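You operate a simulated robot arm through the tools that you are given. There is no shell and no other tool. Be economical: measure what you need, move in short steps, check, and stop when the job is done.

You are at the controls of a simulated two-armed robot. One attempt, no reset.

JOB
Stack the white can from the parts table top on top of the blue can. Take the guide on the parts table top and put it away on the top of the wire bench. Pick up the green tin with one hand, pass it to the other hand and put it on the cabinet side shelf. Put one of the orange blocks from the parts table top on the desk top. Take the scrubbing brush on the parts table top and put it away on the drain board of the wash tank. Put one of the jars from the top of the wire bench on the grey steel plate. Take the sponge from the top of the steel bench and leave it on the lower shelf of the steel bench. Any order will do. Set down upright: guide, green tin, jar.

Only the result counts: the job must be done as asked and must still hold three seconds after the hand-in. Knocking over, shifting, dropping, spilling or breaking anything else fails it.

ROBOT AND FRAMES
Two 6-joint arms with two-finger parallel grippers on one trunk, on a base that drives. Base frame: it is fixed to the floor where the robot stands at the start and does not move with it; the origin is under the middle of the robot, x ahead of it, y to its left, z up. Units: mm, rad, N and s.
The left shoulder is at the start at [-89, 177, 806], the right one opposite. With the tool pointing down near the work surface each hand reaches from about 100 to 720 mm from the robot's upright axis, wherever it stands, measured 20 degrees to its own side. Places, roughly: cabinet side shelf (18x30 cm) [180, -1800, 960]; can [500, 0, 750]; desk top [-1400, -2300, 800]; drain board of the wash tank [-1300, 1200, 900]; green tin (7x6x11 cm) [500, -300, 800]; guide [500, -250, 750]; jar [5500, -2000, 1000]; lower shelf of the steel bench [-600, -8200, 300]; orange block (2x4x3 cm) [900, -200, 800]; scrubbing brush (9x5x4 cm) [1300, -100, 800]; sponge (9x6x4 cm) [-900, -8200, 900]; steel plate (12x9x2 cm) [5300, -2200, 900]; top of the wire bench [5200, -2000, 900]. Payload 1.57 kg a hand.
The TCP of each hand is the grasp point between the finger pads, 30 mm short of the fingertips. In the tool frame z runs along the fingers and y along their closing line. The gripper opens to 80 mm. The fingers are 17 mm wide and 12 mm thick; the gripper's body (40 by 82 mm) begins 80 mm behind the TCP.
Orientation is that of the tool frame in the base frame, as [roll, pitch, yaw] about the fixed x, y, z axes, in that order (R = Rz(yaw) Ry(pitch) Rx(roll)). With the fingers straight down and closing along the base's y, the tool's x points along the base's -x, its y along +y and its z along -z.

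CONTROLS
- The arms move only by the tool play_rows. It takes "left_plan", "right_plan" or both (then of equal length, played together; a hand with none holds still); each is a list of rows, each a list of 7 numbers: the shift along the tool's x, y, z in mm, then the turn, a rotation vector about the tool's x, y, z in rad, then the opening in per cent of the stroke, from 0 (shut) to 100 (fully open). In form: [[x, y, z, rx, ry, rz, grip], ...]. A call has 1 to 10 rows; each row shifts and turns the commanded pose from where the row before left it, along the tool's axes as they then stand. Rows are played at 5 a second. More than 50 mm and 0.15 rad between two rows, or a gripper value outside its range, and nothing of the call is played. A pose out of reach is approached as far as the arm can. The call stops where the force on the tool passes 40 N (or 10 N more than at its start, if that is more) or the arm is blocked; 0.2 s more then pass. The fingers move at their own pace (about 72 mm/s each) and stop on an object; they squeeze with about 41 N. The grip force told is the motor's: it shows also when the fingers shut on nothing. Time passes only in rows, and 0.2 s behind the last, so rows that do not move let the fingers close. It gives the time, the measured TCP pose, the force on the tool (base axes), the opening and the grip force at its end, in the units of the frame above (readings bear some noise), with the torque about the TCP (base axes, N m) and any sound that the robot's microphone picked up.
- Cameras (640 x 400 px; columns grow to the right, rows downward): "scene" is now at [36.1, -29.3, 1530.1]; the picture's right is [-0.34, -0.94, 0.00], its down [-0.68, 0.25, -0.69] and it looks along [0.64, -0.24, -0.73] (base axes); focal length 292 px, centre (320, 200). "left" rides on the left gripper at [72, 7, -122] in its tool frame; the picture's right is [-0.09, 1.00, 0.00], its down [-0.84, -0.08, -0.54] and it looks along [-0.54, -0.05, 0.84] (tool axes); focal length 238 px, centre (320, 200). "right" rides on the right gripper at [72, -7, -122] in its tool frame; the picture's right is [0.09, 1.00, 0.00], its down [-0.84, 0.08, -0.54] and it looks along [-0.54, 0.05, 0.84] (tool axes); focal length 238 px, centre (320, 200). There is no depth. A picture from a camera that has moved, and an enlarged one, comes with that camera's place and axes in the base frame and with its lens.
- get_image(camera): a new picture of that camera. It takes no simulated time.
- lift_body(by): slides the trunk up (or, below 0, down) by that many mm; the arms and the scene camera ride with it, the base frame stays. It gives what a move gives, with no picture.
- steer(legs): drives the robot by 1 to 6 legs, each [ahead, left, turn to the left] in mm, mm and rad, along the robot's own axes; the way and the turn of a leg run together, so that a leg with both is an arc; at most 1500 mm and 3.142 rad a leg. The arms and the cameras ride along, it lands a little off, and it stops where it bumps. It gives what a move gives.
- turn_head(pan, tilt): turns the head with the scene camera to pan (to the left, within 2.496 rad either way) and tilt (down, from -0.506 to 1.204), counted from straight ahead of the robot. It gives what a move gives.
- enlarge(camera, box): a new picture of the part [left, top, right, bottom] of that camera's present view, enlarged. It takes no simulated time.
- hand_in(): hands the job in; it is judged then, once.

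Work in short steps. Places have to be worked out from the pictures, the camera data and where the tool is seen: move nearer, look again, correct. Check each grasp and each placing, and mend what went wrong. You have 217 turns and 212 pictures in all, those below and enlarged ones among them. Open the grippers and draw the arms clear of the work before you hand the job in, unless the task says otherwise; then end with one line.

The tools are called after "Request:" as name(argument=value, ...) on one line, values as JSON. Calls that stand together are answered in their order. play_rows: Moves the arms, as the interface text tells. Its arguments: {"type":"object","properties":{"left_plan":{"type":"array","items":{"type":"array","items":{"type":"number"}}},"right_plan":{"type":"array","items":{"type":"array","items":{"type":"number"}}}},"required":[]} The other tools are called the same way: lift_body (by) slides the trunk up or down; steer (legs) drives the base; turn_head (pan, tilt) turns the head that bears the scene camera; get_image (camera) takes a picture; enlarge (camera, box) takes an enlarged picture of a part of a camera's view; hand_in () hands the job in.

At the start:

```text
time: 0.0
left_eef_pos: [408.5, 59.6, 1143.7]
left_orientation: [3.141, 0.001, -3.141]
left_wrist_force: [-0.3, 0.4, -0.3]
left_moment: [-0.02, 0.0, 0.01]
left_finger_gap: 79.9
left_finger_force: 0.1
right_eef_pos: [368.8, -304.0, 1140.2]
right_orientation: [-3.141, -0.001, 3.141]
right_wrist_force: [0.5, 0.9, -0.7]
right_moment: [0.0, 0.01, 0.02]
right_finger_gap: 80.1
right_finger_force: 0.1
trunk travel left (down, up): [-250.0, 78.0]
robot x, y, heading: [1.2, -4.6, 0.004]
head pan, tilt: [-0.353, 0.815]
```

scene: 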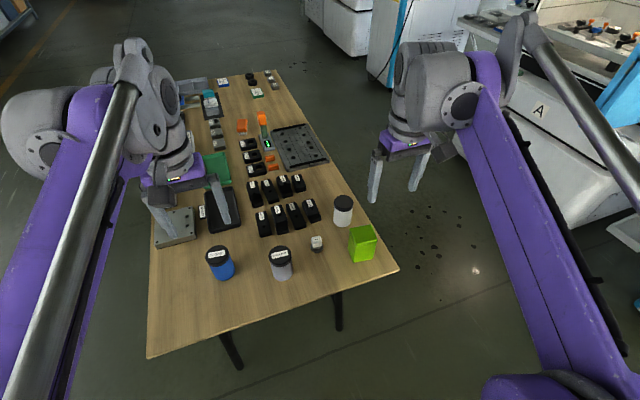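
right: 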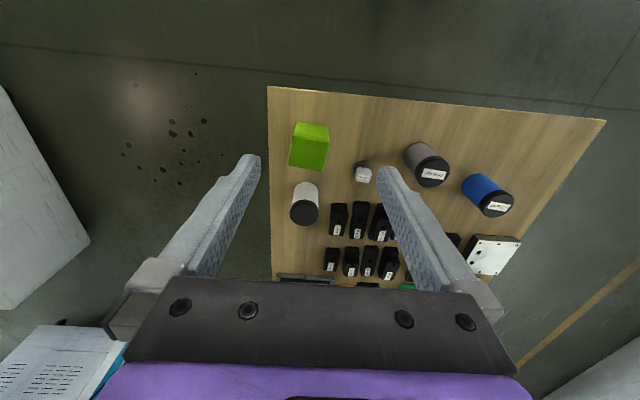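
left: 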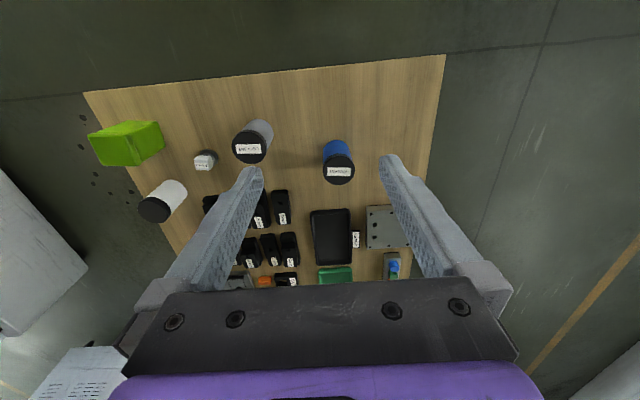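

I start with a closer look at the table to identify the objects.

Request:
enlarge(camera="scene", box=[140, 60, 400, 222])

Request:
enlarge(camera="scene", box=[140, 180, 400, 342])

```text
2.46 times, centred on (270, 141) of scene
camera zoom: at [36.1, -29.3, 1530.1], right [-0.34, -0.94, 0.0], down [-0.68, 0.25, -0.69], along [0.64, -0.24, -0.73], focal length 719 px, centre (443, 345)
```

zoom: 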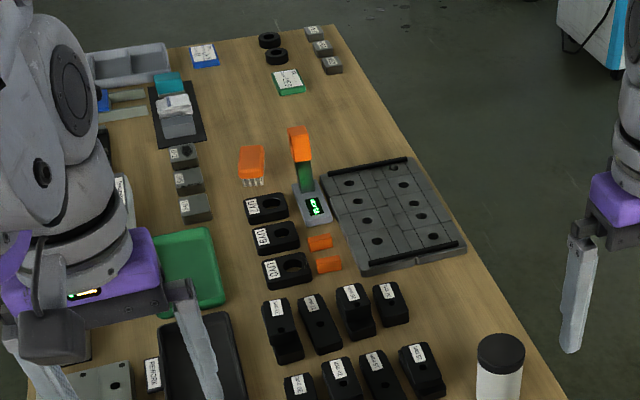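

```text
2.46 times, centred on (270, 261) of scene
camera zoom: at [36.1, -29.3, 1530.1], right [-0.34, -0.94, 0.0], down [-0.68, 0.25, -0.69], along [0.64, -0.24, -0.73], focal length 719 px, centre (443, 50)
```

zoom: 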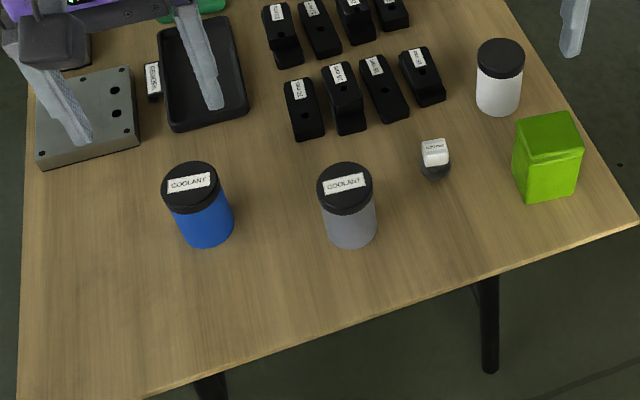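

White can lid estimated at about [595,-318,852]. I move the right hand above it with the gripper open and look.

Request:
play_rows(right_plan=[[-40, -3, 20, 0, 0, 0, 100], [-40, -3, 30, 0, 0, 0, 100], [-40, -3, 40, 0, 0, 0, 100], [-40, -3, 40, 0, 0, 0, 100], [-40, -2, 40, 0, 0, 0, 100]])

Request:
get_image(camera="right")

Request:
get_image(camera="scene")

```text
refused: row 3 steps farther than a row can; nothing moved
```

```text
206 pictures are left
camera right: at [297.0, -310.3, 1264.0], right [-0.09, 1.0, 0.0], down [0.84, 0.08, 0.54], along [0.54, 0.05, -0.84], focal length 238 px, centre (320, 200)
```

right: 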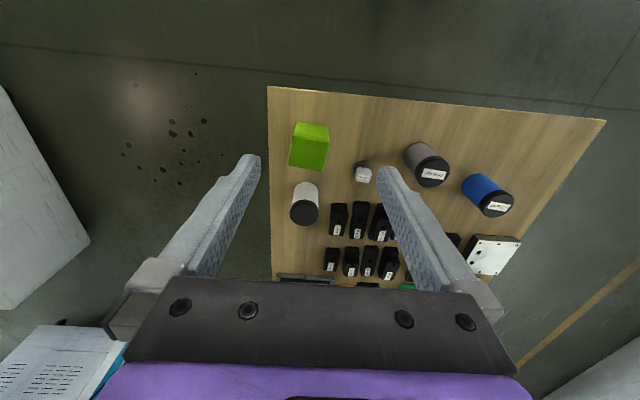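

```text
205 pictures are left
camera scene: at [36.1, -29.3, 1530.1], right [-0.34, -0.94, 0.0], down [-0.68, 0.25, -0.69], along [0.64, -0.24, -0.73], focal length 292 px, centre (320, 200)
```

scene: 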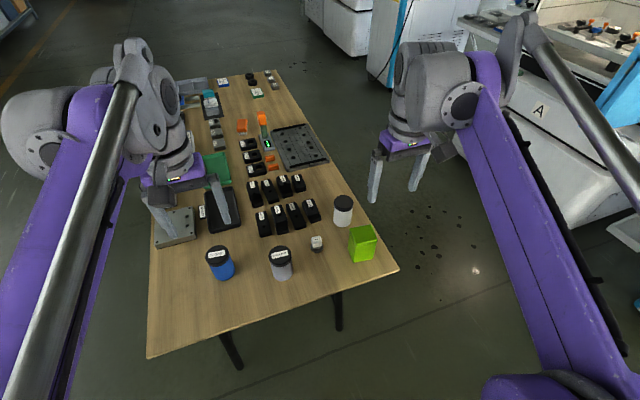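

The row step was too long (50 mm limit on the vector); I split it into smaller rows.

Request:
play_rows(right_plan=[[-35, -2, 30, 0, 0, 0, 100], [-35, -2, 30, 0, 0, 0, 100], [-35, -2, 30, 0, 0, 0, 100], [-35, -2, 30, 0, 0, 0, 100], [-35, -2, 30, 0, 0, 0, 100], [-35, -2, 30, 0, 0, 0, 100]])

Request:
get_image(camera="right")

Request:
get_image(camera="scene")

```text
time: 1.4
left_eef_pos: [409.6, 59.9, 1143.3]
left_orientation: [-3.141, -0.001, 3.14]
left_wrist_force: [0.8, -0.3, -0.1]
left_moment: [-0.01, 0.05, -0.02]
left_finger_gap: 80.0
left_finger_force: 0.0
right_eef_pos: [580.3, -316.0, 961.5]
right_orientation: [3.142, -0.003, -3.141]
right_wrist_force: [1.3, 0.2, -0.1]
right_moment: [-0.01, 0.01, 0.02]
right_finger_gap: 79.8
right_finger_force: 0.0
trunk travel left (down, up): [-250.0, 78.0]
robot x, y, heading: [-0.3, 1.5, -0.003]
head pan, tilt: [-0.353, 0.815]
```

```text
204 pictures are left
camera right: at [509.0, -323.1, 1084.8], right [-0.09, 1.0, 0.0], down [0.84, 0.08, 0.54], along [0.54, 0.05, -0.84], focal length 238 px, centre (320, 200)
```

right: 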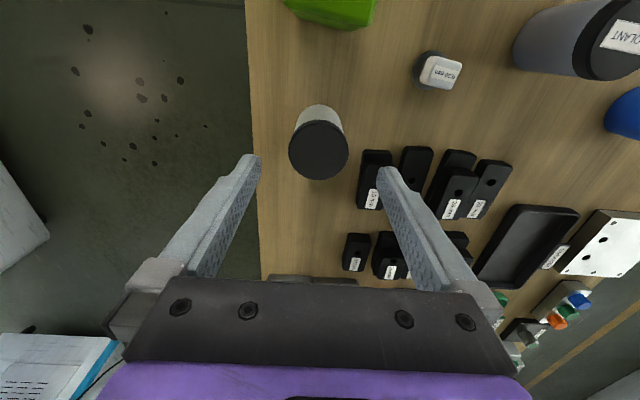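

```text
203 pictures are left
camera scene: at [37.8, -29.8, 1530.0], right [-0.35, -0.94, 0.0], down [-0.68, 0.25, -0.69], along [0.64, -0.24, -0.73], focal length 292 px, centre (320, 200)
```

scene: 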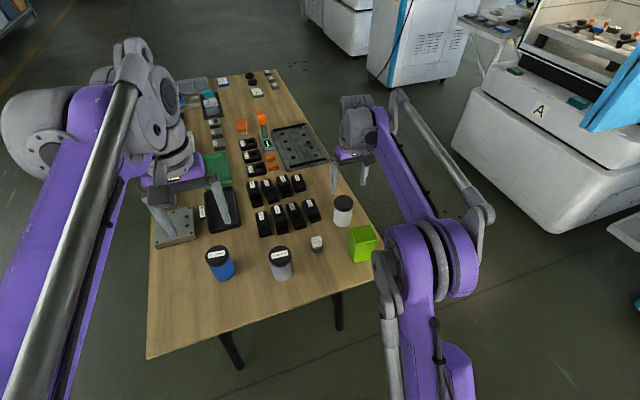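

Lid centre now computed at about [598,-317], diameter ~61 mm. I align and lower to just above the lid.

Request:
play_rows(right_plan=[[-17, -1, 30, 0, 0, 0, 100], [0, 0, 40, 0, 0, 0, 100]])

Request:
get_image(camera="right")

```text
time: 2.0
left_eef_pos: [410.3, 60.7, 1143.9]
left_orientation: [3.141, 0.0, -3.142]
left_wrist_force: [0.9, -0.4, -0.1]
left_moment: [0.03, -0.03, 0.01]
left_finger_gap: 80.1
left_finger_force: 0.0
right_eef_pos: [597.2, -316.0, 892.7]
right_orientation: [-3.141, 0.0, -3.141]
right_wrist_force: [0.2, 0.4, 0.1]
right_moment: [-0.04, 0.03, -0.01]
right_finger_gap: 79.8
right_finger_force: 0.1
trunk travel left (down, up): [-250.0, 78.0]
robot x, y, heading: [-3.9, -2.5, -0.002]
head pan, tilt: [-0.353, 0.815]
```

```text
202 pictures are left
camera right: at [525.0, -323.4, 1015.2], right [-0.09, 1.0, 0.0], down [0.84, 0.08, 0.54], along [0.54, 0.05, -0.84], focal length 238 px, centre (320, 200)
```

right: 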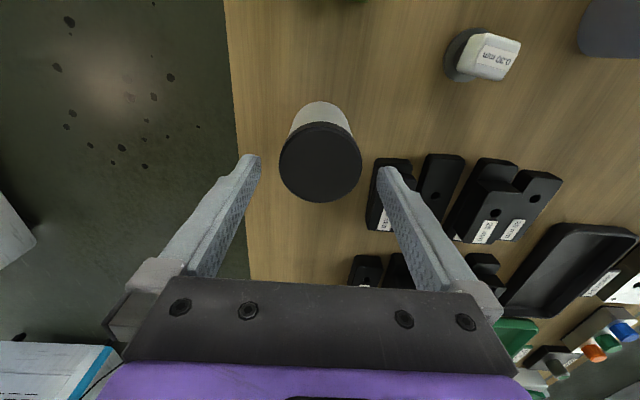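

Lid lines up at [597,-316,852]. I lower to z≈825 and close.

Request:
play_rows(right_plan=[[0, 0, 35, 0, 0, 0, 100], [0, 0, 32, 0, 0, 0, 100], [0, 0, 0, 0, 0, 0, 100], [0, 0, 0, 0, 0, 0, 0], [0, 0, 0, 0, 0, 0, 0], [0, 0, 0, 0, 0, 0, 0]])

Request:
get_image(camera="right")

```text
time: 3.4
left_eef_pos: [409.3, 60.5, 1144.6]
left_orientation: [3.142, 0.0, 3.141]
left_wrist_force: [0.5, -1.1, -0.2]
left_moment: [-0.01, 0.01, 0.03]
left_finger_gap: 80.0
left_finger_force: 0.0
right_eef_pos: [594.6, -315.8, 823.8]
right_orientation: [3.14, -0.001, 3.141]
right_wrist_force: [0.3, 1.0, 0.2]
right_moment: [-0.01, 0.01, 0.02]
right_finger_gap: 60.3
right_finger_force: 40.7
trunk travel left (down, up): [-250.0, 78.0]
robot x, y, heading: [0.0, 3.5, 0.001]
head pan, tilt: [-0.353, 0.815]
```

```text
201 pictures are left
camera right: at [523.8, -323.3, 947.0], right [-0.09, 1.0, 0.0], down [0.84, 0.08, 0.54], along [0.54, 0.05, -0.84], focal length 238 px, centre (320, 200)
```

right: 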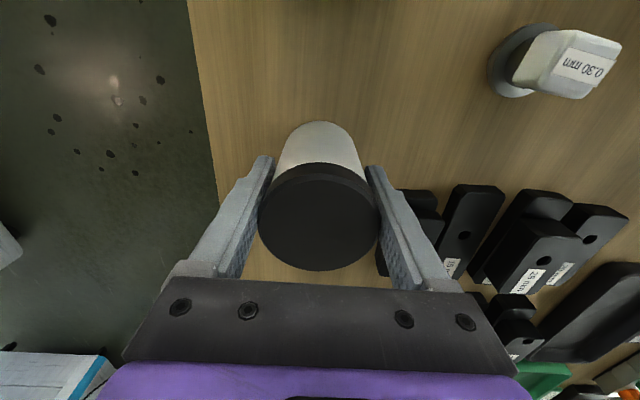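

Grasp holds (60 mm). I lift the can 180 mm and meanwhile bring the left hand nearer the blue can to measure it.

Request:
play_rows(right_plan=[[0, 0, -30, 0, 0, 0, 0], [0, 0, -40, 0, 0, 0, 0], [0, 0, -40, 0, 0, 0, 0], [0, 0, -40, 0, 0, 0, 0], [0, 0, -30, 0, 0, 0, 0]], left_plan=[[-20, 5, 30, 0, 0, 0, 100], [-20, 5, 30, 0, 0, 0, 100], [-20, 5, 30, 0, 0, 0, 100], [-20, 5, 30, 0, 0, 0, 100], [-10, 5, 24, 0, 0, 0, 100]])

Request:
get_image(camera="left")

Request:
get_image(camera="scene")

```text
time: 4.6
left_eef_pos: [500.5, 85.4, 1000.7]
left_orientation: [3.141, -0.001, -3.14]
left_wrist_force: [0.4, 0.5, 0.2]
left_moment: [0.0, 0.02, -0.03]
left_finger_gap: 79.9
left_finger_force: 0.0
right_eef_pos: [597.8, -315.6, 1002.5]
right_orientation: [-3.141, 0.001, -3.141]
right_wrist_force: [0.7, 0.3, -0.3]
right_moment: [0.0, 0.02, 0.03]
right_finger_gap: 0.1
right_finger_force: 20.9
trunk travel left (down, up): [-250.0, 78.0]
robot x, y, heading: [1.2, 4.3, 0.0]
head pan, tilt: [-0.353, 0.815]
```

```text
200 pictures are left
camera left: at [428.8, 91.6, 1122.1], right [0.09, 1.0, 0.0], down [0.84, -0.08, 0.54], along [0.54, -0.05, -0.84], focal length 238 px, centre (320, 200)
```

left: 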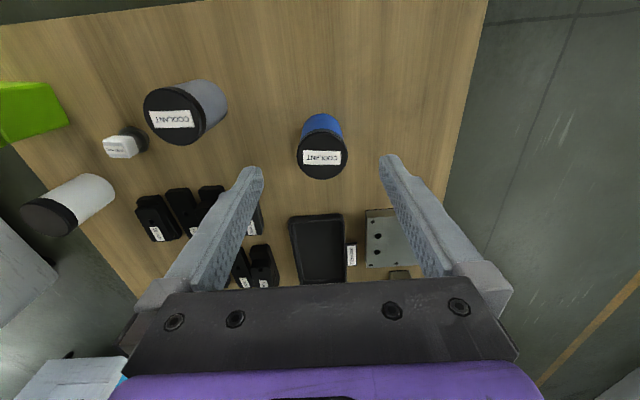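

```text
199 pictures are left
camera scene: at [36.3, -29.0, 1530.0], right [-0.34, -0.94, 0.0], down [-0.68, 0.25, -0.69], along [0.64, -0.24, -0.73], focal length 292 px, centre (320, 200)
```

scene: 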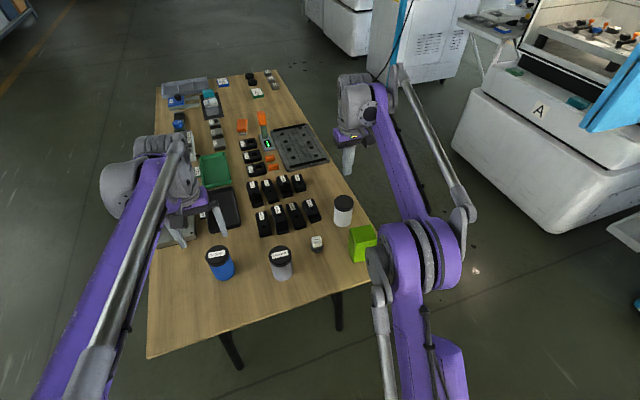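

The can slipped out — it still stands at its place. I look from the right hand to see if it moved and its shape below the lid.

Request:
play_rows(right_plan=[[0, 0, 0, 0, 0, 0, 100], [0, 0, 40, 0, 0, 0, 100], [0, 0, 30, 0, 0, 0, 100], [0, 0, 30, 0, 0, 0, 100]])

Request:
get_image(camera="right")

Request:
enlarge(camera="scene", box=[280, 160, 400, 235])

```text
time: 5.6
left_eef_pos: [500.1, 84.6, 1001.4]
left_orientation: [3.141, -0.001, 3.141]
left_wrist_force: [-0.4, -0.9, 0.4]
left_moment: [0.0, -0.01, 0.0]
left_finger_gap: 79.7
left_finger_force: 0.0
right_eef_pos: [596.5, -316.3, 904.4]
right_orientation: [3.141, 0.0, 3.142]
right_wrist_force: [-0.4, 0.0, -0.1]
right_moment: [-0.02, 0.01, 0.02]
right_finger_gap: 80.1
right_finger_force: 0.0
trunk travel left (down, up): [-250.0, 78.0]
robot x, y, heading: [2.2, -0.4, 0.0]
head pan, tilt: [-0.353, 0.815]
```

```text
198 pictures are left
camera right: at [524.8, -323.4, 1027.0], right [-0.09, 1.0, 0.0], down [0.84, 0.08, 0.54], along [0.54, 0.05, -0.84], focal length 238 px, centre (320, 200)
```

right: 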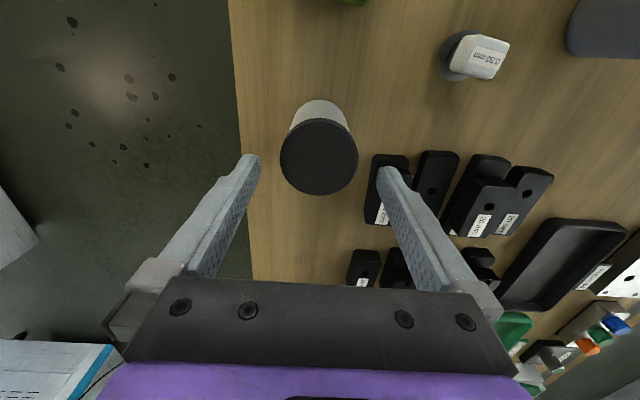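

```text
5.33 times, centred on (340, 198) of scene
camera zoom: at [36.4, -29.5, 1530.0], right [-0.34, -0.94, 0.0], down [-0.68, 0.25, -0.69], along [0.64, -0.24, -0.73], focal length 1558 px, centre (213, 213)
```

zoom: 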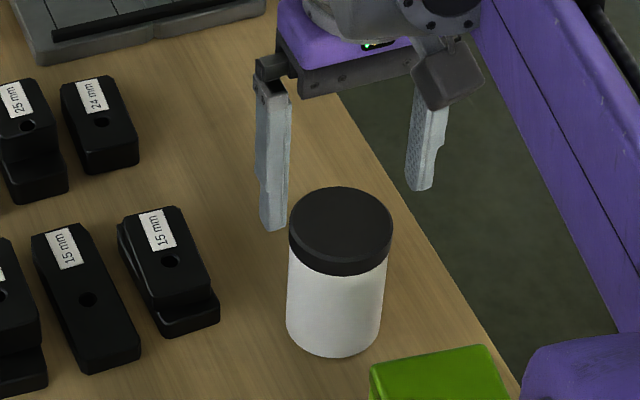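

The can is unmoved; lid is slightly wider than the body. I grip lower on the body this time, then lift only slightly to test.

Request:
play_rows(right_plan=[[0, 0, 35, 0, 0, 0, 94], [0, 0, 35, 0, 0, 0, 94], [0, 0, 30, 0, 0, 0, 94], [0, 0, 0, 0, 0, 0, 94], [0, 0, 0, 0, 0, 0, 0], [0, 0, 0, 0, 0, 0, 0], [0, 0, 0, 0, 0, 0, 0], [0, 0, -5, 0, 0, 0, 0], [0, 0, -5, 0, 0, 0, 0], [0, 0, -5, 0, 0, 0, 0]])

Request:
get_image(camera="right")

```text
time: 7.8
left_eef_pos: [499.8, 86.3, 1002.3]
left_orientation: [-3.142, 0.001, 3.141]
left_wrist_force: [-0.3, 0.1, -0.2]
left_moment: [0.01, 0.02, -0.01]
left_finger_gap: 80.1
left_finger_force: 0.0
right_eef_pos: [595.9, -316.4, 820.0]
right_orientation: [-3.14, 0.0, -3.141]
right_wrist_force: [0.3, -0.1, -2.5]
right_moment: [0.03, 0.02, 0.01]
right_finger_gap: 60.3
right_finger_force: 41.1
trunk travel left (down, up): [-250.0, 78.0]
robot x, y, heading: [-2.2, -2.0, 0.001]
head pan, tilt: [-0.353, 0.815]
```

```text
196 pictures are left
camera right: at [524.2, -323.9, 942.1], right [-0.09, 1.0, 0.0], down [0.84, 0.08, 0.54], along [0.54, 0.05, -0.84], focal length 238 px, centre (320, 200)
```

right: 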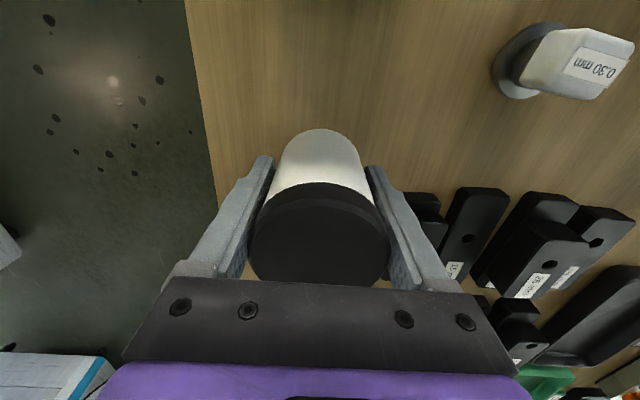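

Now the tool carries about 2.5 N and the can is higher in the grip. I lift further, slowly.

Request:
play_rows(right_plan=[[0, 0, -15, 0, 0, 0, 0], [0, 0, -20, 0, 0, 0, 0], [0, 0, -25, 0, 0, 0, 0], [0, 0, -30, 0, 0, 0, 0], [0, 0, -30, 0, 0, 0, 0], [0, 0, -20, 0, 0, 0, 0]])

Request:
get_image(camera="right")

Request:
enlarge(camera="left", box=[240, 80, 400, 180])

```text
time: 9.2
left_eef_pos: [499.4, 84.7, 1000.4]
left_orientation: [3.141, 0.001, 3.141]
left_wrist_force: [0.2, 0.5, -0.2]
left_moment: [-0.01, 0.0, 0.02]
left_finger_gap: 80.3
left_finger_force: 0.1
right_eef_pos: [595.7, -315.3, 960.3]
right_orientation: [3.141, 0.001, 3.14]
right_wrist_force: [0.3, -0.3, -1.9]
right_moment: [0.0, 0.04, 0.0]
right_finger_gap: 60.3
right_finger_force: 41.4
trunk travel left (down, up): [-250.0, 78.0]
robot x, y, heading: [0.2, 0.9, -0.002]
head pan, tilt: [-0.353, 0.815]
```

```text
195 pictures are left
camera right: at [524.1, -323.3, 1083.5], right [-0.09, 1.0, 0.0], down [0.84, 0.08, 0.54], along [0.54, 0.05, -0.84], focal length 238 px, centre (320, 200)
```

right: 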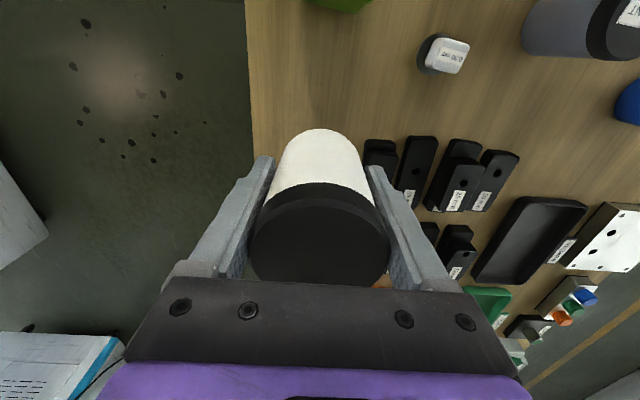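

```text
4.00 times, centred on (320, 130) of left
camera zoom: at [428.4, 91.2, 1122.6], right [0.09, 1.0, 0.0], down [0.84, -0.08, 0.54], along [0.54, -0.05, -0.84], focal length 953 px, centre (320, 480)
```

zoom: 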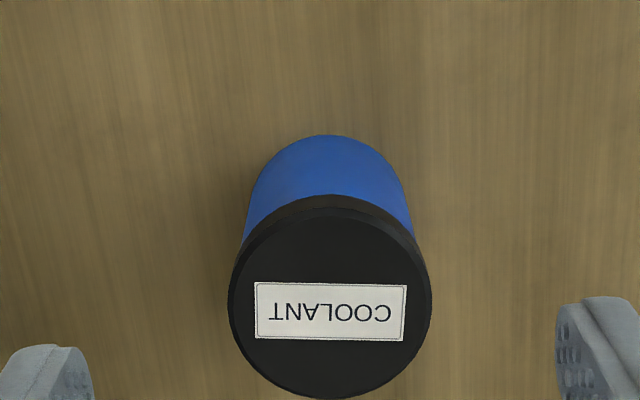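

Blue can lid measured at [538,84,852]. I draw the left arm away and carry the white can over it.

Request:
play_rows(left_plan=[[15, 35, -25, 0, 0, 0, 100], [15, 35, -25, 0, 0, 0, 100], [15, 35, -25, 0, 0, 0, 100], [15, 35, -25, 0, 0, 0, 100], [15, 35, -25, 0, 0, 0, 100], [15, 35, -25, 0, 0, 0, 100]])

Request:
play_rows(right_plan=[[6, 40, -2, 0, 0, 0, 0], [6, 40, -2, 0, 0, 0, 0], [6, 40, -2, 0, 0, 0, 0], [6, 40, -2, 0, 0, 0, 0], [6, 40, -2, 0, 0, 0, 0], [6, 40, -2, 0, 0, 0, 0], [6, 40, -2, 0, 0, 0, 0], [6, 40, -2, 0, 0, 0, 0], [6, 40, -2, 0, 0, 0, 0], [4, 39, -2, 0, 0, 0, 0]])

Request:
get_image(camera="right")

Request:
get_image(camera="scene")

```text
time: 10.6
left_eef_pos: [409.8, 295.6, 1151.6]
left_orientation: [-3.14, 0.002, -3.141]
left_wrist_force: [-0.6, 0.7, 0.2]
left_moment: [0.04, 0.02, -0.02]
left_finger_gap: 80.1
left_finger_force: 0.1
right_eef_pos: [596.4, -315.5, 959.6]
right_orientation: [-3.141, -0.001, -3.142]
right_wrist_force: [0.4, 0.3, -1.8]
right_moment: [-0.03, 0.03, 0.0]
right_finger_gap: 60.7
right_finger_force: 41.9
trunk travel left (down, up): [-250.0, 78.0]
robot x, y, heading: [-4.3, -1.7, -0.004]
head pan, tilt: [-0.353, 0.815]
```

```text
time: 12.8
left_eef_pos: [410.4, 295.6, 1150.4]
left_orientation: [3.141, 0.001, 3.141]
left_wrist_force: [0.2, 1.6, -0.1]
left_moment: [-0.01, 0.01, 0.0]
left_finger_gap: 80.1
left_finger_force: 0.1
right_eef_pos: [537.5, 83.0, 978.5]
right_orientation: [-3.14, 0.002, 3.138]
right_wrist_force: [-0.8, 0.0, -2.4]
right_moment: [-0.01, 0.04, -0.03]
right_finger_gap: 60.4
right_finger_force: 40.8
trunk travel left (down, up): [-250.0, 78.0]
robot x, y, heading: [-1.7, 4.2, 0.001]
head pan, tilt: [-0.353, 0.815]
```

```text
193 pictures are left
camera right: at [465.7, 76.5, 1102.5], right [-0.09, 1.0, 0.0], down [0.84, 0.08, 0.54], along [0.54, 0.05, -0.84], focal length 238 px, centre (320, 200)
```

right: 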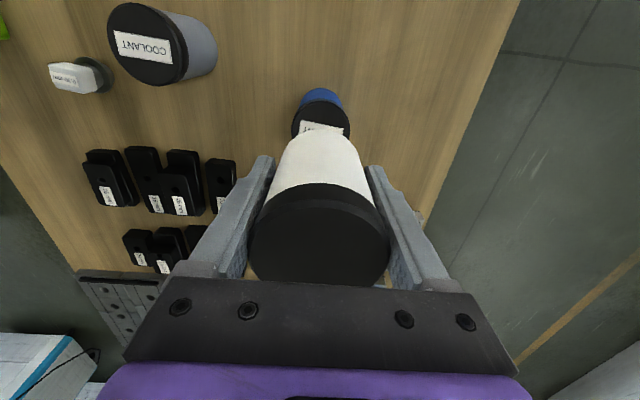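

```text
192 pictures are left
camera scene: at [36.3, -28.2, 1530.1], right [-0.35, -0.94, 0.0], down [-0.68, 0.25, -0.69], along [0.64, -0.24, -0.73], focal length 292 px, centre (320, 200)
```

scene: 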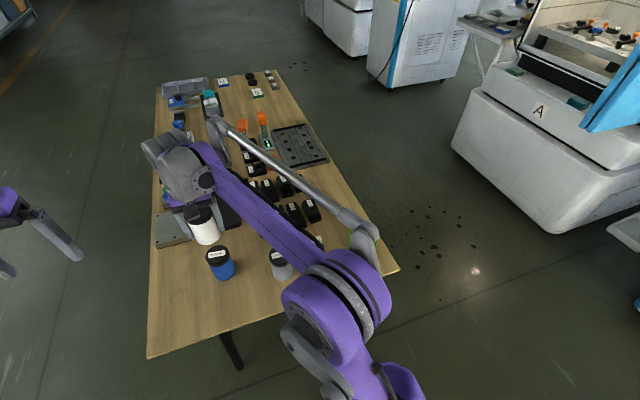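

Alignment looks right in both views (lid ≈ [539,83]). I lower slowly to near contact and look.

Request:
play_rows(right_plan=[[0, 0, 20, 0, 0, 0, 0], [0, 0, 20, 0, 0, 0, 0], [0, 0, 20, 0, 0, 0, 0], [-1, 1, 5, 0, 0, 0, 0], [0, 0, 0, 0, 0, 0, 0]])

Request:
enlarge(camera="scene", box=[140, 180, 300, 280])

Request:
get_image(camera="right")

```text
time: 14.0
left_eef_pos: [410.7, 295.4, 1150.4]
left_orientation: [-3.14, 0.0, 3.141]
left_wrist_force: [0.6, -0.3, -0.3]
left_moment: [0.0, 0.02, -0.02]
left_finger_gap: 80.1
left_finger_force: 0.1
right_eef_pos: [538.3, 82.8, 913.0]
right_orientation: [3.14, 0.0, -3.141]
right_wrist_force: [-0.3, -0.6, -2.8]
right_moment: [0.02, 0.04, 0.01]
right_finger_gap: 60.4
right_finger_force: 40.6
trunk travel left (down, up): [-250.0, 78.0]
robot x, y, heading: [2.8, -3.0, -0.001]
head pan, tilt: [-0.353, 0.815]
```

```text
4.00 times, centred on (220, 230) of scene
camera zoom: at [36.3, -29.3, 1530.1], right [-0.34, -0.94, 0.0], down [-0.68, 0.25, -0.69], along [0.64, -0.24, -0.73], focal length 1169 px, centre (720, 80)
```

zoom: 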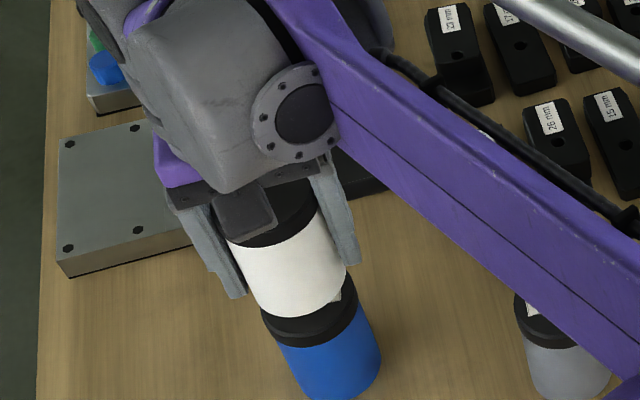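

```text
190 pictures are left
camera right: at [466.8, 76.5, 1036.9], right [-0.09, 1.0, 0.0], down [0.84, 0.08, 0.54], along [0.54, 0.05, -0.84], focal length 238 px, centre (320, 200)
```

right: 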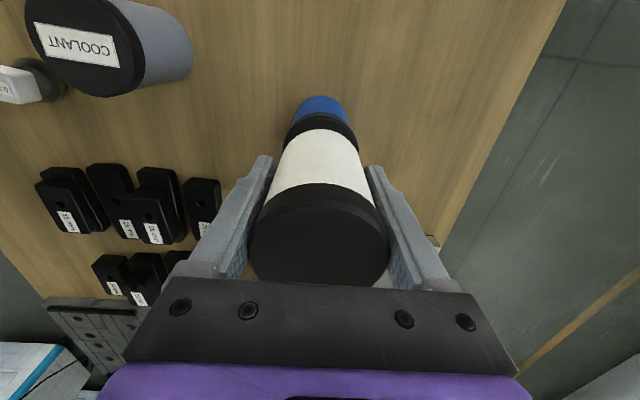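

Near contact; I lower in small steps watching the force.

Request:
play_rows(right_plan=[[0, 0, 4, 0, 0, 0, 0], [0, 0, 3, 0, 0, 0, 0], [0, 0, 2, 0, 0, 0, 0], [0, 0, 0, 0, 0, 0, 0]])

```text
time: 15.0
left_eef_pos: [410.7, 294.8, 1150.9]
left_orientation: [3.141, 0.0, -3.142]
left_wrist_force: [0.1, 0.1, -0.2]
left_moment: [0.01, 0.01, 0.02]
left_finger_gap: 80.0
left_finger_force: 0.1
right_eef_pos: [538.6, 83.3, 904.1]
right_orientation: [3.141, 0.0, 3.141]
right_wrist_force: [0.5, -0.8, -1.8]
right_moment: [-0.01, -0.01, 0.02]
right_finger_gap: 60.4
right_finger_force: 41.0
trunk travel left (down, up): [-250.0, 78.0]
robot x, y, heading: [2.0, 3.2, -0.003]
head pan, tilt: [-0.353, 0.815]
```

Not yet touching; further small steps.

Request:
play_rows(right_plan=[[0, 0, 2, 0, 0, 0, 0], [0, 0, 1, 0, 0, 0, 0], [0, 0, 0, 0, 0, 0, 0]])

Request:
enlarge(camera="scene", box=[180, 210, 260, 260])

```text
time: 15.8
left_eef_pos: [409.8, 294.9, 1151.2]
left_orientation: [3.14, -0.002, -3.14]
left_wrist_force: [-0.6, -0.2, -0.4]
left_moment: [0.03, 0.01, -0.02]
left_finger_gap: 80.1
left_finger_force: 0.0
right_eef_pos: [538.5, 84.4, 901.2]
right_orientation: [-3.142, -0.001, 3.141]
right_wrist_force: [-0.7, 0.1, -2.5]
right_moment: [0.01, -0.02, -0.02]
right_finger_gap: 60.6
right_finger_force: 40.8
trunk travel left (down, up): [-250.0, 78.0]
robot x, y, heading: [-1.1, -0.2, -0.004]
head pan, tilt: [-0.353, 0.815]
```

```text
8.00 times, centred on (220, 235) of scene
camera zoom: at [36.3, -29.3, 1530.0], right [-0.34, -0.94, 0.0], down [-0.68, 0.25, -0.69], along [0.64, -0.24, -0.73], focal length 2337 px, centre (1120, -80)
```

zoom: 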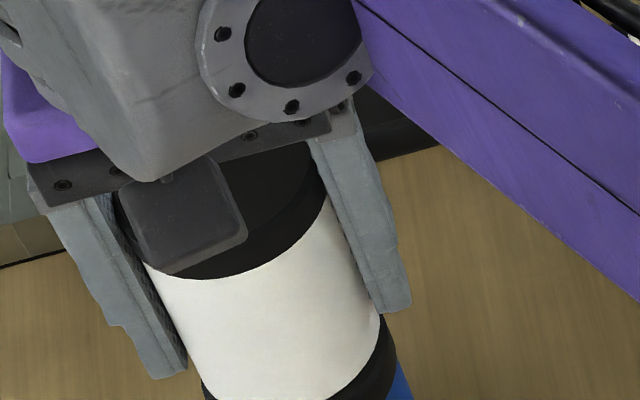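

Still hanging; continue.

Request:
play_rows(right_plan=[[0, 0, 1.5, 0, 0, 0, 0], [0, 0, 1.5, 0, 0, 0, 0], [0, 0, 0, 0, 0, 0, 0]])

```text
time: 16.6
left_eef_pos: [410.3, 295.6, 1151.1]
left_orientation: [3.141, 0.001, -3.141]
left_wrist_force: [0.5, 1.1, 0.6]
left_moment: [0.01, 0.01, 0.0]
left_finger_gap: 79.7
left_finger_force: 0.1
right_eef_pos: [537.9, 85.2, 898.8]
right_orientation: [-3.141, 0.001, -3.141]
right_wrist_force: [3.7, 0.3, 16.0]
right_moment: [-0.53, -0.11, 0.08]
right_finger_gap: 60.6
right_finger_force: 41.3
trunk travel left (down, up): [-250.0, 78.0]
robot x, y, heading: [2.3, 1.3, 0.002]
head pan, tilt: [-0.353, 0.815]
```

Contact (+16 N). I ease up 1 mm, open gradually, and rise.

Request:
play_rows(right_plan=[[0, 0, -1, 0, 0, 0, 0], [0, 0, 0, 0, 0, 0, 77], [0, 0, 0, 0, 0, 0, 80], [0, 0, 0, 0, 0, 0, 95], [0, 0, 0, 0, 0, 0, 97], [0, 0, -20, 0, 0, 0, 97], [0, 0, -35, 0, 0, 0, 97], [0, 0, -40, 0, 0, 0, 97], [0, 0, -40, 0, 0, 0, 97]])

Request:
enlarge(camera="scene", box=[140, 180, 300, 280])

Request:
get_image(camera="right")

```text
time: 18.6
left_eef_pos: [410.9, 295.4, 1150.4]
left_orientation: [-3.141, 0.002, -3.14]
left_wrist_force: [-0.1, 1.0, -0.6]
left_moment: [0.03, 0.04, 0.01]
left_finger_gap: 80.2
left_finger_force: 0.2
right_eef_pos: [540.1, 83.6, 1034.9]
right_orientation: [3.14, -0.002, 3.14]
right_wrist_force: [0.0, -0.1, -0.2]
right_moment: [0.0, 0.04, -0.05]
right_finger_gap: 77.7
right_finger_force: 0.1
trunk travel left (down, up): [-250.0, 78.0]
robot x, y, heading: [-1.8, -0.6, 0.002]
head pan, tilt: [-0.353, 0.815]
```

```text
4.00 times, centred on (220, 230) of scene
camera zoom: at [36.0, -29.2, 1530.0], right [-0.34, -0.94, 0.0], down [-0.68, 0.25, -0.69], along [0.64, -0.24, -0.73], focal length 1169 px, centre (720, 80)
```

zoom: 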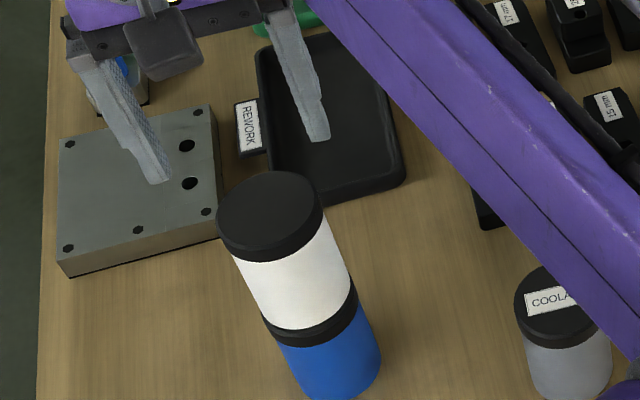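

```text
187 pictures are left
camera right: at [468.0, 76.4, 1157.8], right [-0.09, 1.0, 0.0], down [0.84, 0.08, 0.54], along [0.54, 0.05, -0.84], focal length 238 px, centre (320, 200)
```

right: 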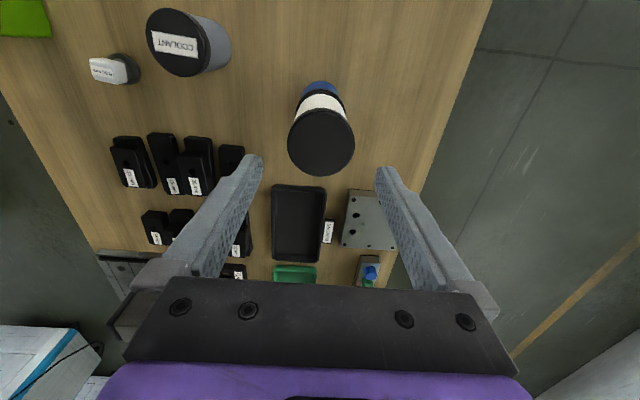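

The stack stands well. Now I move the right hand over toward the green tin and guide, and look.

Request:
play_rows(right_plan=[[11, -40, 0, 0, 0, 0, 100], [11, -40, 0, 0, 0, 0, 100], [11, -40, 0, 0, 0, 0, 100], [11, -40, 0, 0, 0, 0, 100], [11, -40, 0, 0, 0, 0, 100], [11, -40, 0, 0, 0, 0, 100], [11, -40, 0, 0, 0, 0, 100], [11, -40, 0, 0, 0, 0, 100], [11, -40, 0, 0, 0, 0, 100], [11, -37, 0, 0, 0, 0, 100]])

Request:
get_image(camera="right")

Request:
get_image(camera="scene")

```text
time: 20.8
left_eef_pos: [410.1, 295.5, 1151.6]
left_orientation: [3.142, 0.0, 3.141]
left_wrist_force: [0.9, -0.1, 1.0]
left_moment: [-0.02, 0.01, 0.03]
left_finger_gap: 80.0
left_finger_force: 0.0
right_eef_pos: [428.8, -313.5, 1034.4]
right_orientation: [3.141, 0.0, 3.14]
right_wrist_force: [-1.0, -0.4, 0.0]
right_moment: [0.0, 0.02, 0.03]
right_finger_gap: 80.0
right_finger_force: 0.0
trunk travel left (down, up): [-250.0, 78.0]
robot x, y, heading: [-1.4, 0.0, -0.005]
head pan, tilt: [-0.353, 0.815]
```

```text
186 pictures are left
camera right: at [357.6, -320.8, 1157.3], right [-0.09, 1.0, 0.0], down [0.84, 0.08, 0.54], along [0.54, 0.05, -0.84], focal length 238 px, centre (320, 200)
```

right: 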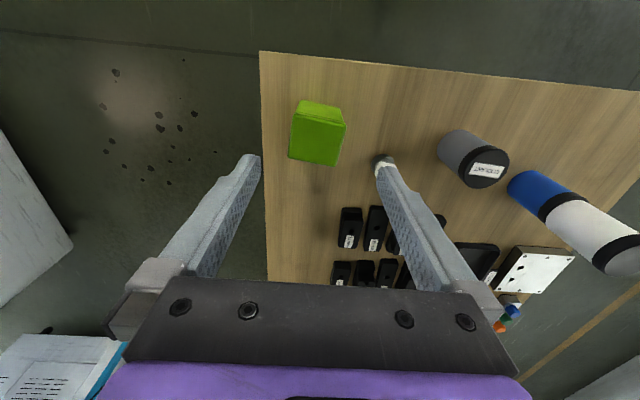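

```text
185 pictures are left
camera scene: at [35.8, -30.0, 1530.0], right [-0.34, -0.94, 0.0], down [-0.68, 0.25, -0.69], along [0.64, -0.24, -0.73], focal length 292 px, centre (320, 200)
```

scene: 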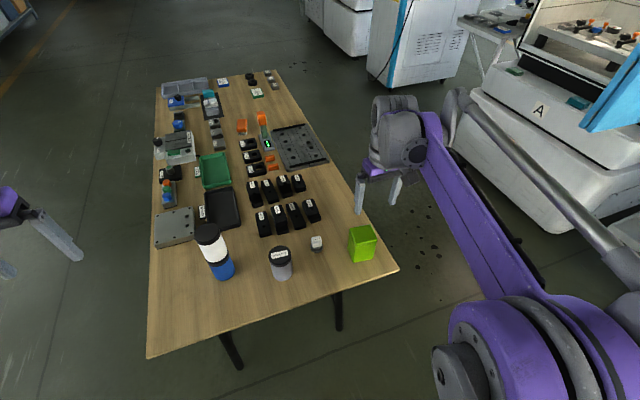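

Tin top at ~[455,-314,868]. Before deciding the handover geometry I look at the cabinet side shelf and surroundings.

Request:
turn_head(pan=-1.45, tilt=0.35)

Request:
get_image(camera="scene")

Request:
turn_head(pan=-2.45, tilt=0.25)

Request:
get_image(camera="scene")

Request:
turn_head(pan=2.2, tilt=0.3)

Request:
get_image(camera="scene")

Request:
turn_head(pan=-0.5, tilt=0.25)

Request:
get_image(camera="scene")

```text
time: 22.1
left_eef_pos: [410.6, 295.9, 1150.9]
left_orientation: [3.141, 0.0, 3.142]
left_wrist_force: [0.4, -1.0, 0.3]
left_moment: [-0.01, 0.01, 0.0]
left_finger_gap: 79.8
left_finger_force: 0.0
right_eef_pos: [429.0, -313.0, 1034.5]
right_orientation: [-3.14, 0.0, -3.14]
right_wrist_force: [0.6, 1.1, 0.0]
right_moment: [0.01, -0.04, -0.02]
right_finger_gap: 80.0
right_finger_force: 0.1
trunk travel left (down, up): [-250.0, 78.0]
robot x, y, heading: [-3.4, 0.7, -0.002]
head pan, tilt: [-1.45, 0.351]
```

```text
184 pictures are left
camera scene: at [-27.7, -94.1, 1570.9], right [-0.99, -0.12, 0.0], down [-0.04, 0.34, -0.94], along [0.11, -0.93, -0.34], focal length 292 px, centre (320, 200)
```

scene: 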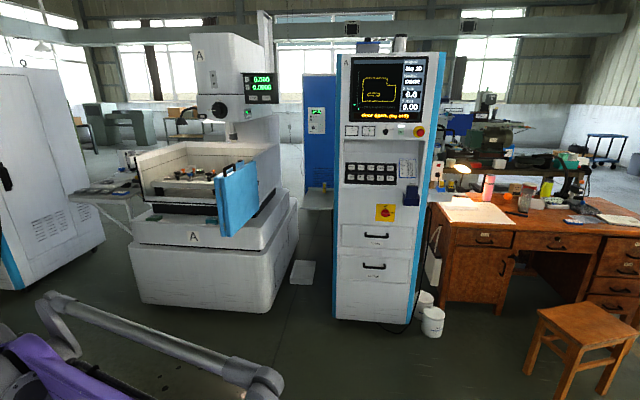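

```text
time: 23.4
left_eef_pos: [410.0, 296.0, 1149.6]
left_orientation: [3.14, -0.002, 3.14]
left_wrist_force: [-0.6, -0.4, -0.6]
left_moment: [0.0, 0.01, -0.03]
left_finger_gap: 80.1
left_finger_force: 0.1
right_eef_pos: [430.7, -314.1, 1034.0]
right_orientation: [-3.141, 0.0, 3.141]
right_wrist_force: [-0.6, 0.3, -1.0]
right_moment: [0.04, 0.01, 0.01]
right_finger_gap: 79.8
right_finger_force: 0.0
trunk travel left (down, up): [-250.0, 78.0]
robot x, y, heading: [-1.1, -1.1, -0.002]
head pan, tilt: [-2.45, 0.25]
```

```text
183 pictures are left
camera scene: at [-110.9, -61.3, 1580.3], right [-0.64, 0.77, 0.0], down [0.19, 0.16, -0.97], along [-0.75, -0.62, -0.25], focal length 292 px, centre (320, 200)
```

scene: 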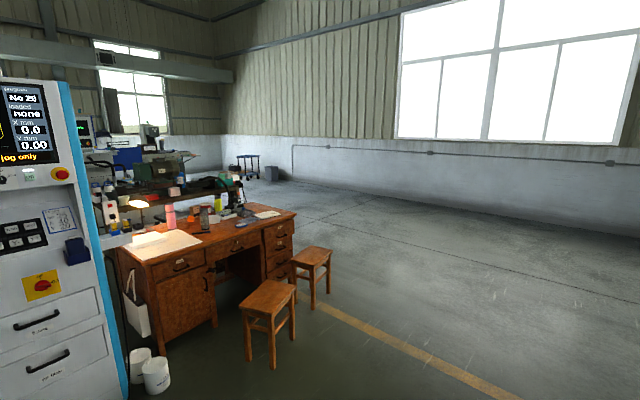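

```text
time: 27.1
left_eef_pos: [411.6, 295.6, 1151.3]
left_orientation: [3.14, -0.001, -3.14]
left_wrist_force: [-0.5, -0.2, 1.0]
left_moment: [-0.02, -0.01, 0.02]
left_finger_gap: 80.0
left_finger_force: 0.0
right_eef_pos: [430.1, -312.2, 1034.4]
right_orientation: [3.141, -0.001, -3.14]
right_wrist_force: [-0.6, 0.2, -0.9]
right_moment: [0.01, -0.02, 0.02]
right_finger_gap: 80.2
right_finger_force: 0.0
trunk travel left (down, up): [-250.0, 78.0]
robot x, y, heading: [-3.9, -1.2, -0.003]
head pan, tilt: [2.201, 0.3]
```

```text
182 pictures are left
camera scene: at [-94.0, 73.8, 1575.6], right [0.81, 0.59, 0.0], down [0.17, -0.24, -0.96], along [-0.56, 0.77, -0.3], focal length 292 px, centre (320, 200)
```

scene: 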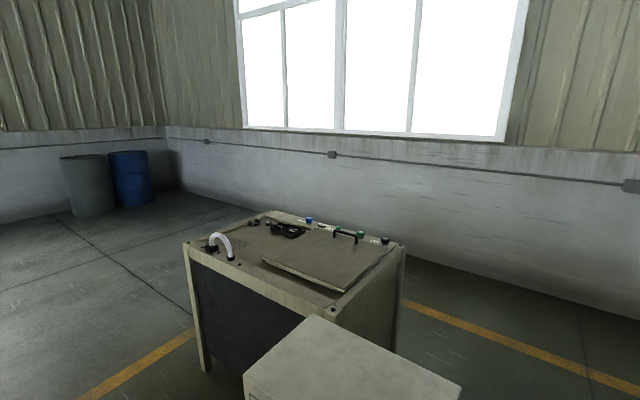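

```text
time: 29.5
left_eef_pos: [410.5, 296.0, 1151.5]
left_orientation: [3.14, 0.0, 3.141]
left_wrist_force: [0.1, 1.2, 1.1]
left_moment: [0.0, -0.01, -0.02]
left_finger_gap: 80.0
left_finger_force: 0.1
right_eef_pos: [430.7, -313.6, 1034.4]
right_orientation: [-3.14, 0.0, 3.141]
right_wrist_force: [-0.3, 0.0, -0.4]
right_moment: [-0.01, -0.02, -0.01]
right_finger_gap: 80.1
right_finger_force: 0.1
trunk travel left (down, up): [-250.0, 78.0]
robot x, y, heading: [-1.7, 0.4, 0.002]
head pan, tilt: [-0.499, 0.25]
```

```text
181 pictures are left
camera scene: at [43.0, -46.4, 1580.3], right [-0.48, -0.88, 0.0], down [-0.22, 0.12, -0.97], along [0.85, -0.46, -0.25], focal length 292 px, centre (320, 200)
```

scene: 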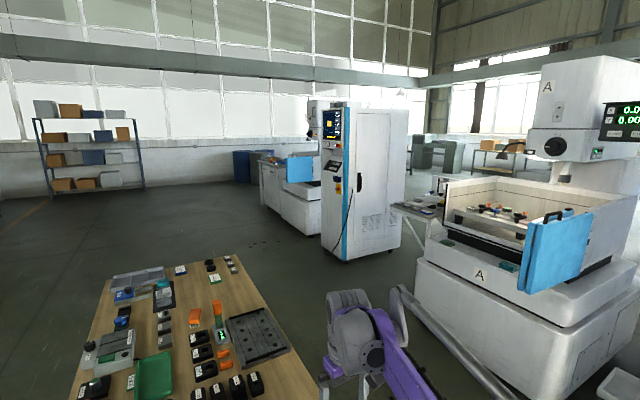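

I zoom on the cabinet side shelf (around pixel (318,195) in the pan -1.45 view).

Request:
turn_head(pan=-1.45, tilt=0.35)

Request:
enlarge(camera="scene", box=[240, 130, 400, 230])

Request:
enlarge(camera="scene", box=[400, 110, 640, 260])

Request:
enlarge(camera="right", box=[260, 80, 420, 180])

```text
time: 30.7
left_eef_pos: [410.9, 295.4, 1150.5]
left_orientation: [3.142, 0.0, -3.139]
left_wrist_force: [0.3, 0.3, -0.2]
left_moment: [0.03, 0.01, -0.02]
left_finger_gap: 80.1
left_finger_force: 0.1
right_eef_pos: [428.2, -312.3, 1034.4]
right_orientation: [3.141, -0.001, -3.141]
right_wrist_force: [0.5, 0.4, 0.2]
right_moment: [-0.01, -0.01, 0.02]
right_finger_gap: 80.0
right_finger_force: 0.0
trunk travel left (down, up): [-250.0, 78.0]
robot x, y, heading: [-1.3, 0.7, -0.002]
head pan, tilt: [-1.45, 0.351]
```

```text
4.00 times, centred on (320, 180) of scene
camera zoom: at [-27.7, -94.1, 1570.9], right [-0.99, -0.12, 0.0], down [-0.04, 0.34, -0.94], along [0.11, -0.93, -0.34], focal length 1169 px, centre (320, 280)
```

zoom: 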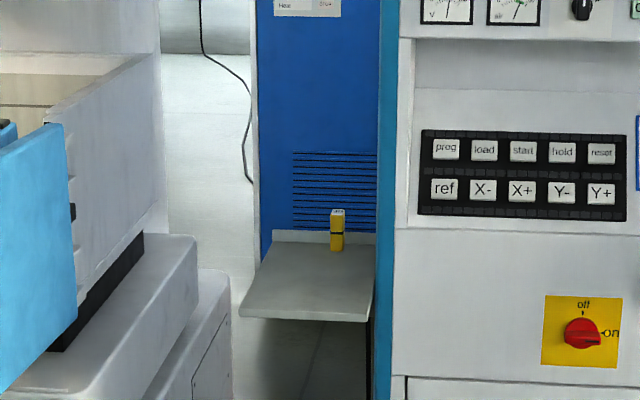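

```text
2.67 times, centred on (520, 185) of scene
camera zoom: at [-27.7, -94.1, 1570.9], right [-0.99, -0.12, 0.0], down [-0.04, 0.34, -0.94], along [0.11, -0.93, -0.34], focal length 779 px, centre (-213, 240)
```

zoom: 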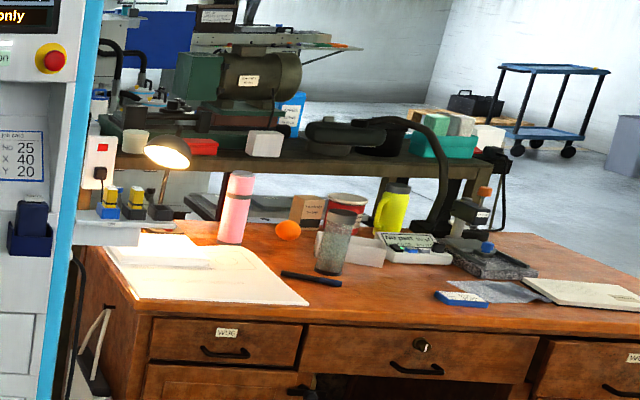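

```text
4.00 times, centred on (340, 130) of right
camera zoom: at [358.1, -319.7, 1157.4], right [-0.09, 1.0, 0.0], down [0.84, 0.08, 0.54], along [0.54, 0.05, -0.84], focal length 953 px, centre (240, 480)
```

zoom: 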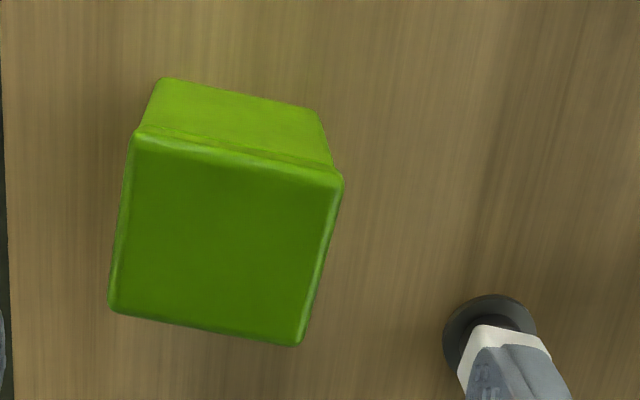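

The shelf is free in front with one yellow item at its back. Plan: right hand grips the tin horizontally (pointing forward), the left takes it from the top. The tin yaw is about −0.11 rad, centre [457,−316]. I back off and pitch the right tool forward.

Request:
play_rows(right_plan=[[35, 0, 10, 0, 0, 0.055, 100], [35, 0, 10, 0, 0, 0.055, 100], [0, 0, 0, 0, -0.15, 0, 100], [0, 0, 0, 0, -0.15, 0, 100], [0, 0, 0, 0, -0.15, 0, 100], [0, 0, 0, 0, -0.15, 0, 100], [0, 0, 0, 0, -0.15, 0, 100], [0, 0, 0, 0, -0.15, 0, 100], [0, 0, 0, 0, -0.15, 0, 100], [0, 0, 0, 0, -0.15, 0, 100]])

Request:
play_rows(right_plan=[[0, 0, 0, 0, -0.15, 0, 100], [0, 0, 0, 0, -0.15, 0, 100], [0, 0, 0, 0, -0.071, 0, 100], [0, 0, 0, 0, 0, 0, 100]])

Request:
turn_head(pan=-0.35, tilt=0.9)

Request:
get_image(camera="scene")

Request:
get_image(camera="right")

```text
time: 32.9
left_eef_pos: [410.2, 295.8, 1150.9]
left_orientation: [3.142, 0.0, 3.14]
left_wrist_force: [-0.2, 1.0, -0.9]
left_moment: [-0.04, 0.04, -0.03]
left_finger_gap: 79.9
left_finger_force: 0.0
right_eef_pos: [358.5, -310.9, 1015.0]
right_orientation: [-3.141, 1.2, 3.032]
right_wrist_force: [0.2, 0.2, -0.7]
right_moment: [-0.02, -0.02, 0.01]
right_finger_gap: 79.9
right_finger_force: 0.1
trunk travel left (down, up): [-250.0, 78.0]
robot x, y, heading: [0.3, 0.3, -0.001]
head pan, tilt: [-1.45, 0.351]
```

```text
time: 33.9
left_eef_pos: [409.5, 296.4, 1151.4]
left_orientation: [-3.141, 0.0, 3.141]
left_wrist_force: [-0.8, -0.1, 0.0]
left_moment: [-0.01, 0.05, 0.01]
left_finger_gap: 79.9
left_finger_force: 0.1
right_eef_pos: [358.4, -311.3, 1015.0]
right_orientation: [3.128, 1.571, 3.017]
right_wrist_force: [-0.3, -0.1, 0.3]
right_moment: [0.0, -0.03, 0.01]
right_finger_gap: 80.0
right_finger_force: 0.1
trunk travel left (down, up): [-250.0, 78.0]
robot x, y, heading: [-0.0, 0.8, 0.002]
head pan, tilt: [-1.45, 0.351]
```

```text
time: 35.3
left_eef_pos: [409.4, 294.3, 1150.8]
left_orientation: [-3.141, -0.001, 3.141]
left_wrist_force: [-0.4, -0.2, 0.3]
left_moment: [0.0, 0.0, -0.01]
left_finger_gap: 80.0
left_finger_force: 0.0
right_eef_pos: [359.4, -310.7, 1014.3]
right_orientation: [3.096, 1.57, 2.987]
right_wrist_force: [0.1, 0.1, 1.1]
right_moment: [-0.01, -0.02, 0.02]
right_finger_gap: 80.1
right_finger_force: 0.0
trunk travel left (down, up): [-250.0, 78.0]
robot x, y, heading: [3.5, 1.7, -0.001]
head pan, tilt: [-0.351, 0.901]
```

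```text
177 pictures are left
camera scene: at [31.9, -27.7, 1523.4], right [-0.34, -0.94, 0.0], down [-0.74, 0.27, -0.62], along [0.58, -0.21, -0.78], focal length 292 px, centre (320, 200)
```

scene: 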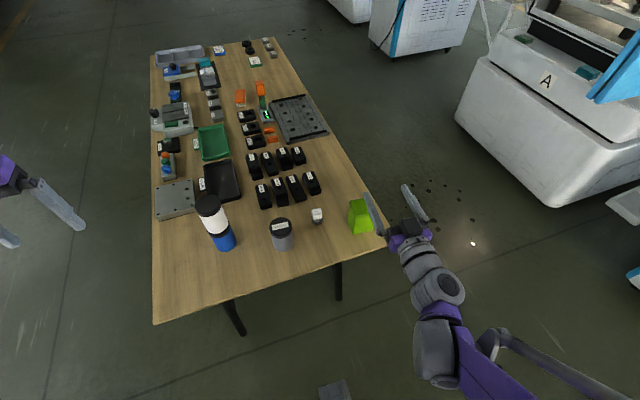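

```text
176 pictures are left
camera right: at [237.0, -304.2, 943.9], right [0.11, 0.99, -0.09], down [-0.53, 0.14, 0.84], along [0.84, -0.04, 0.54], focal length 238 px, centre (320, 200)
```

right: 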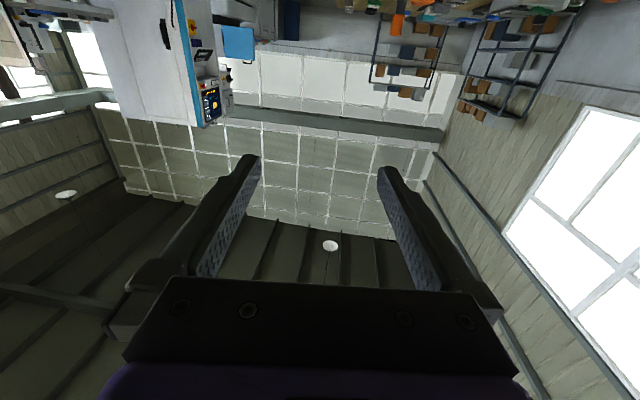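

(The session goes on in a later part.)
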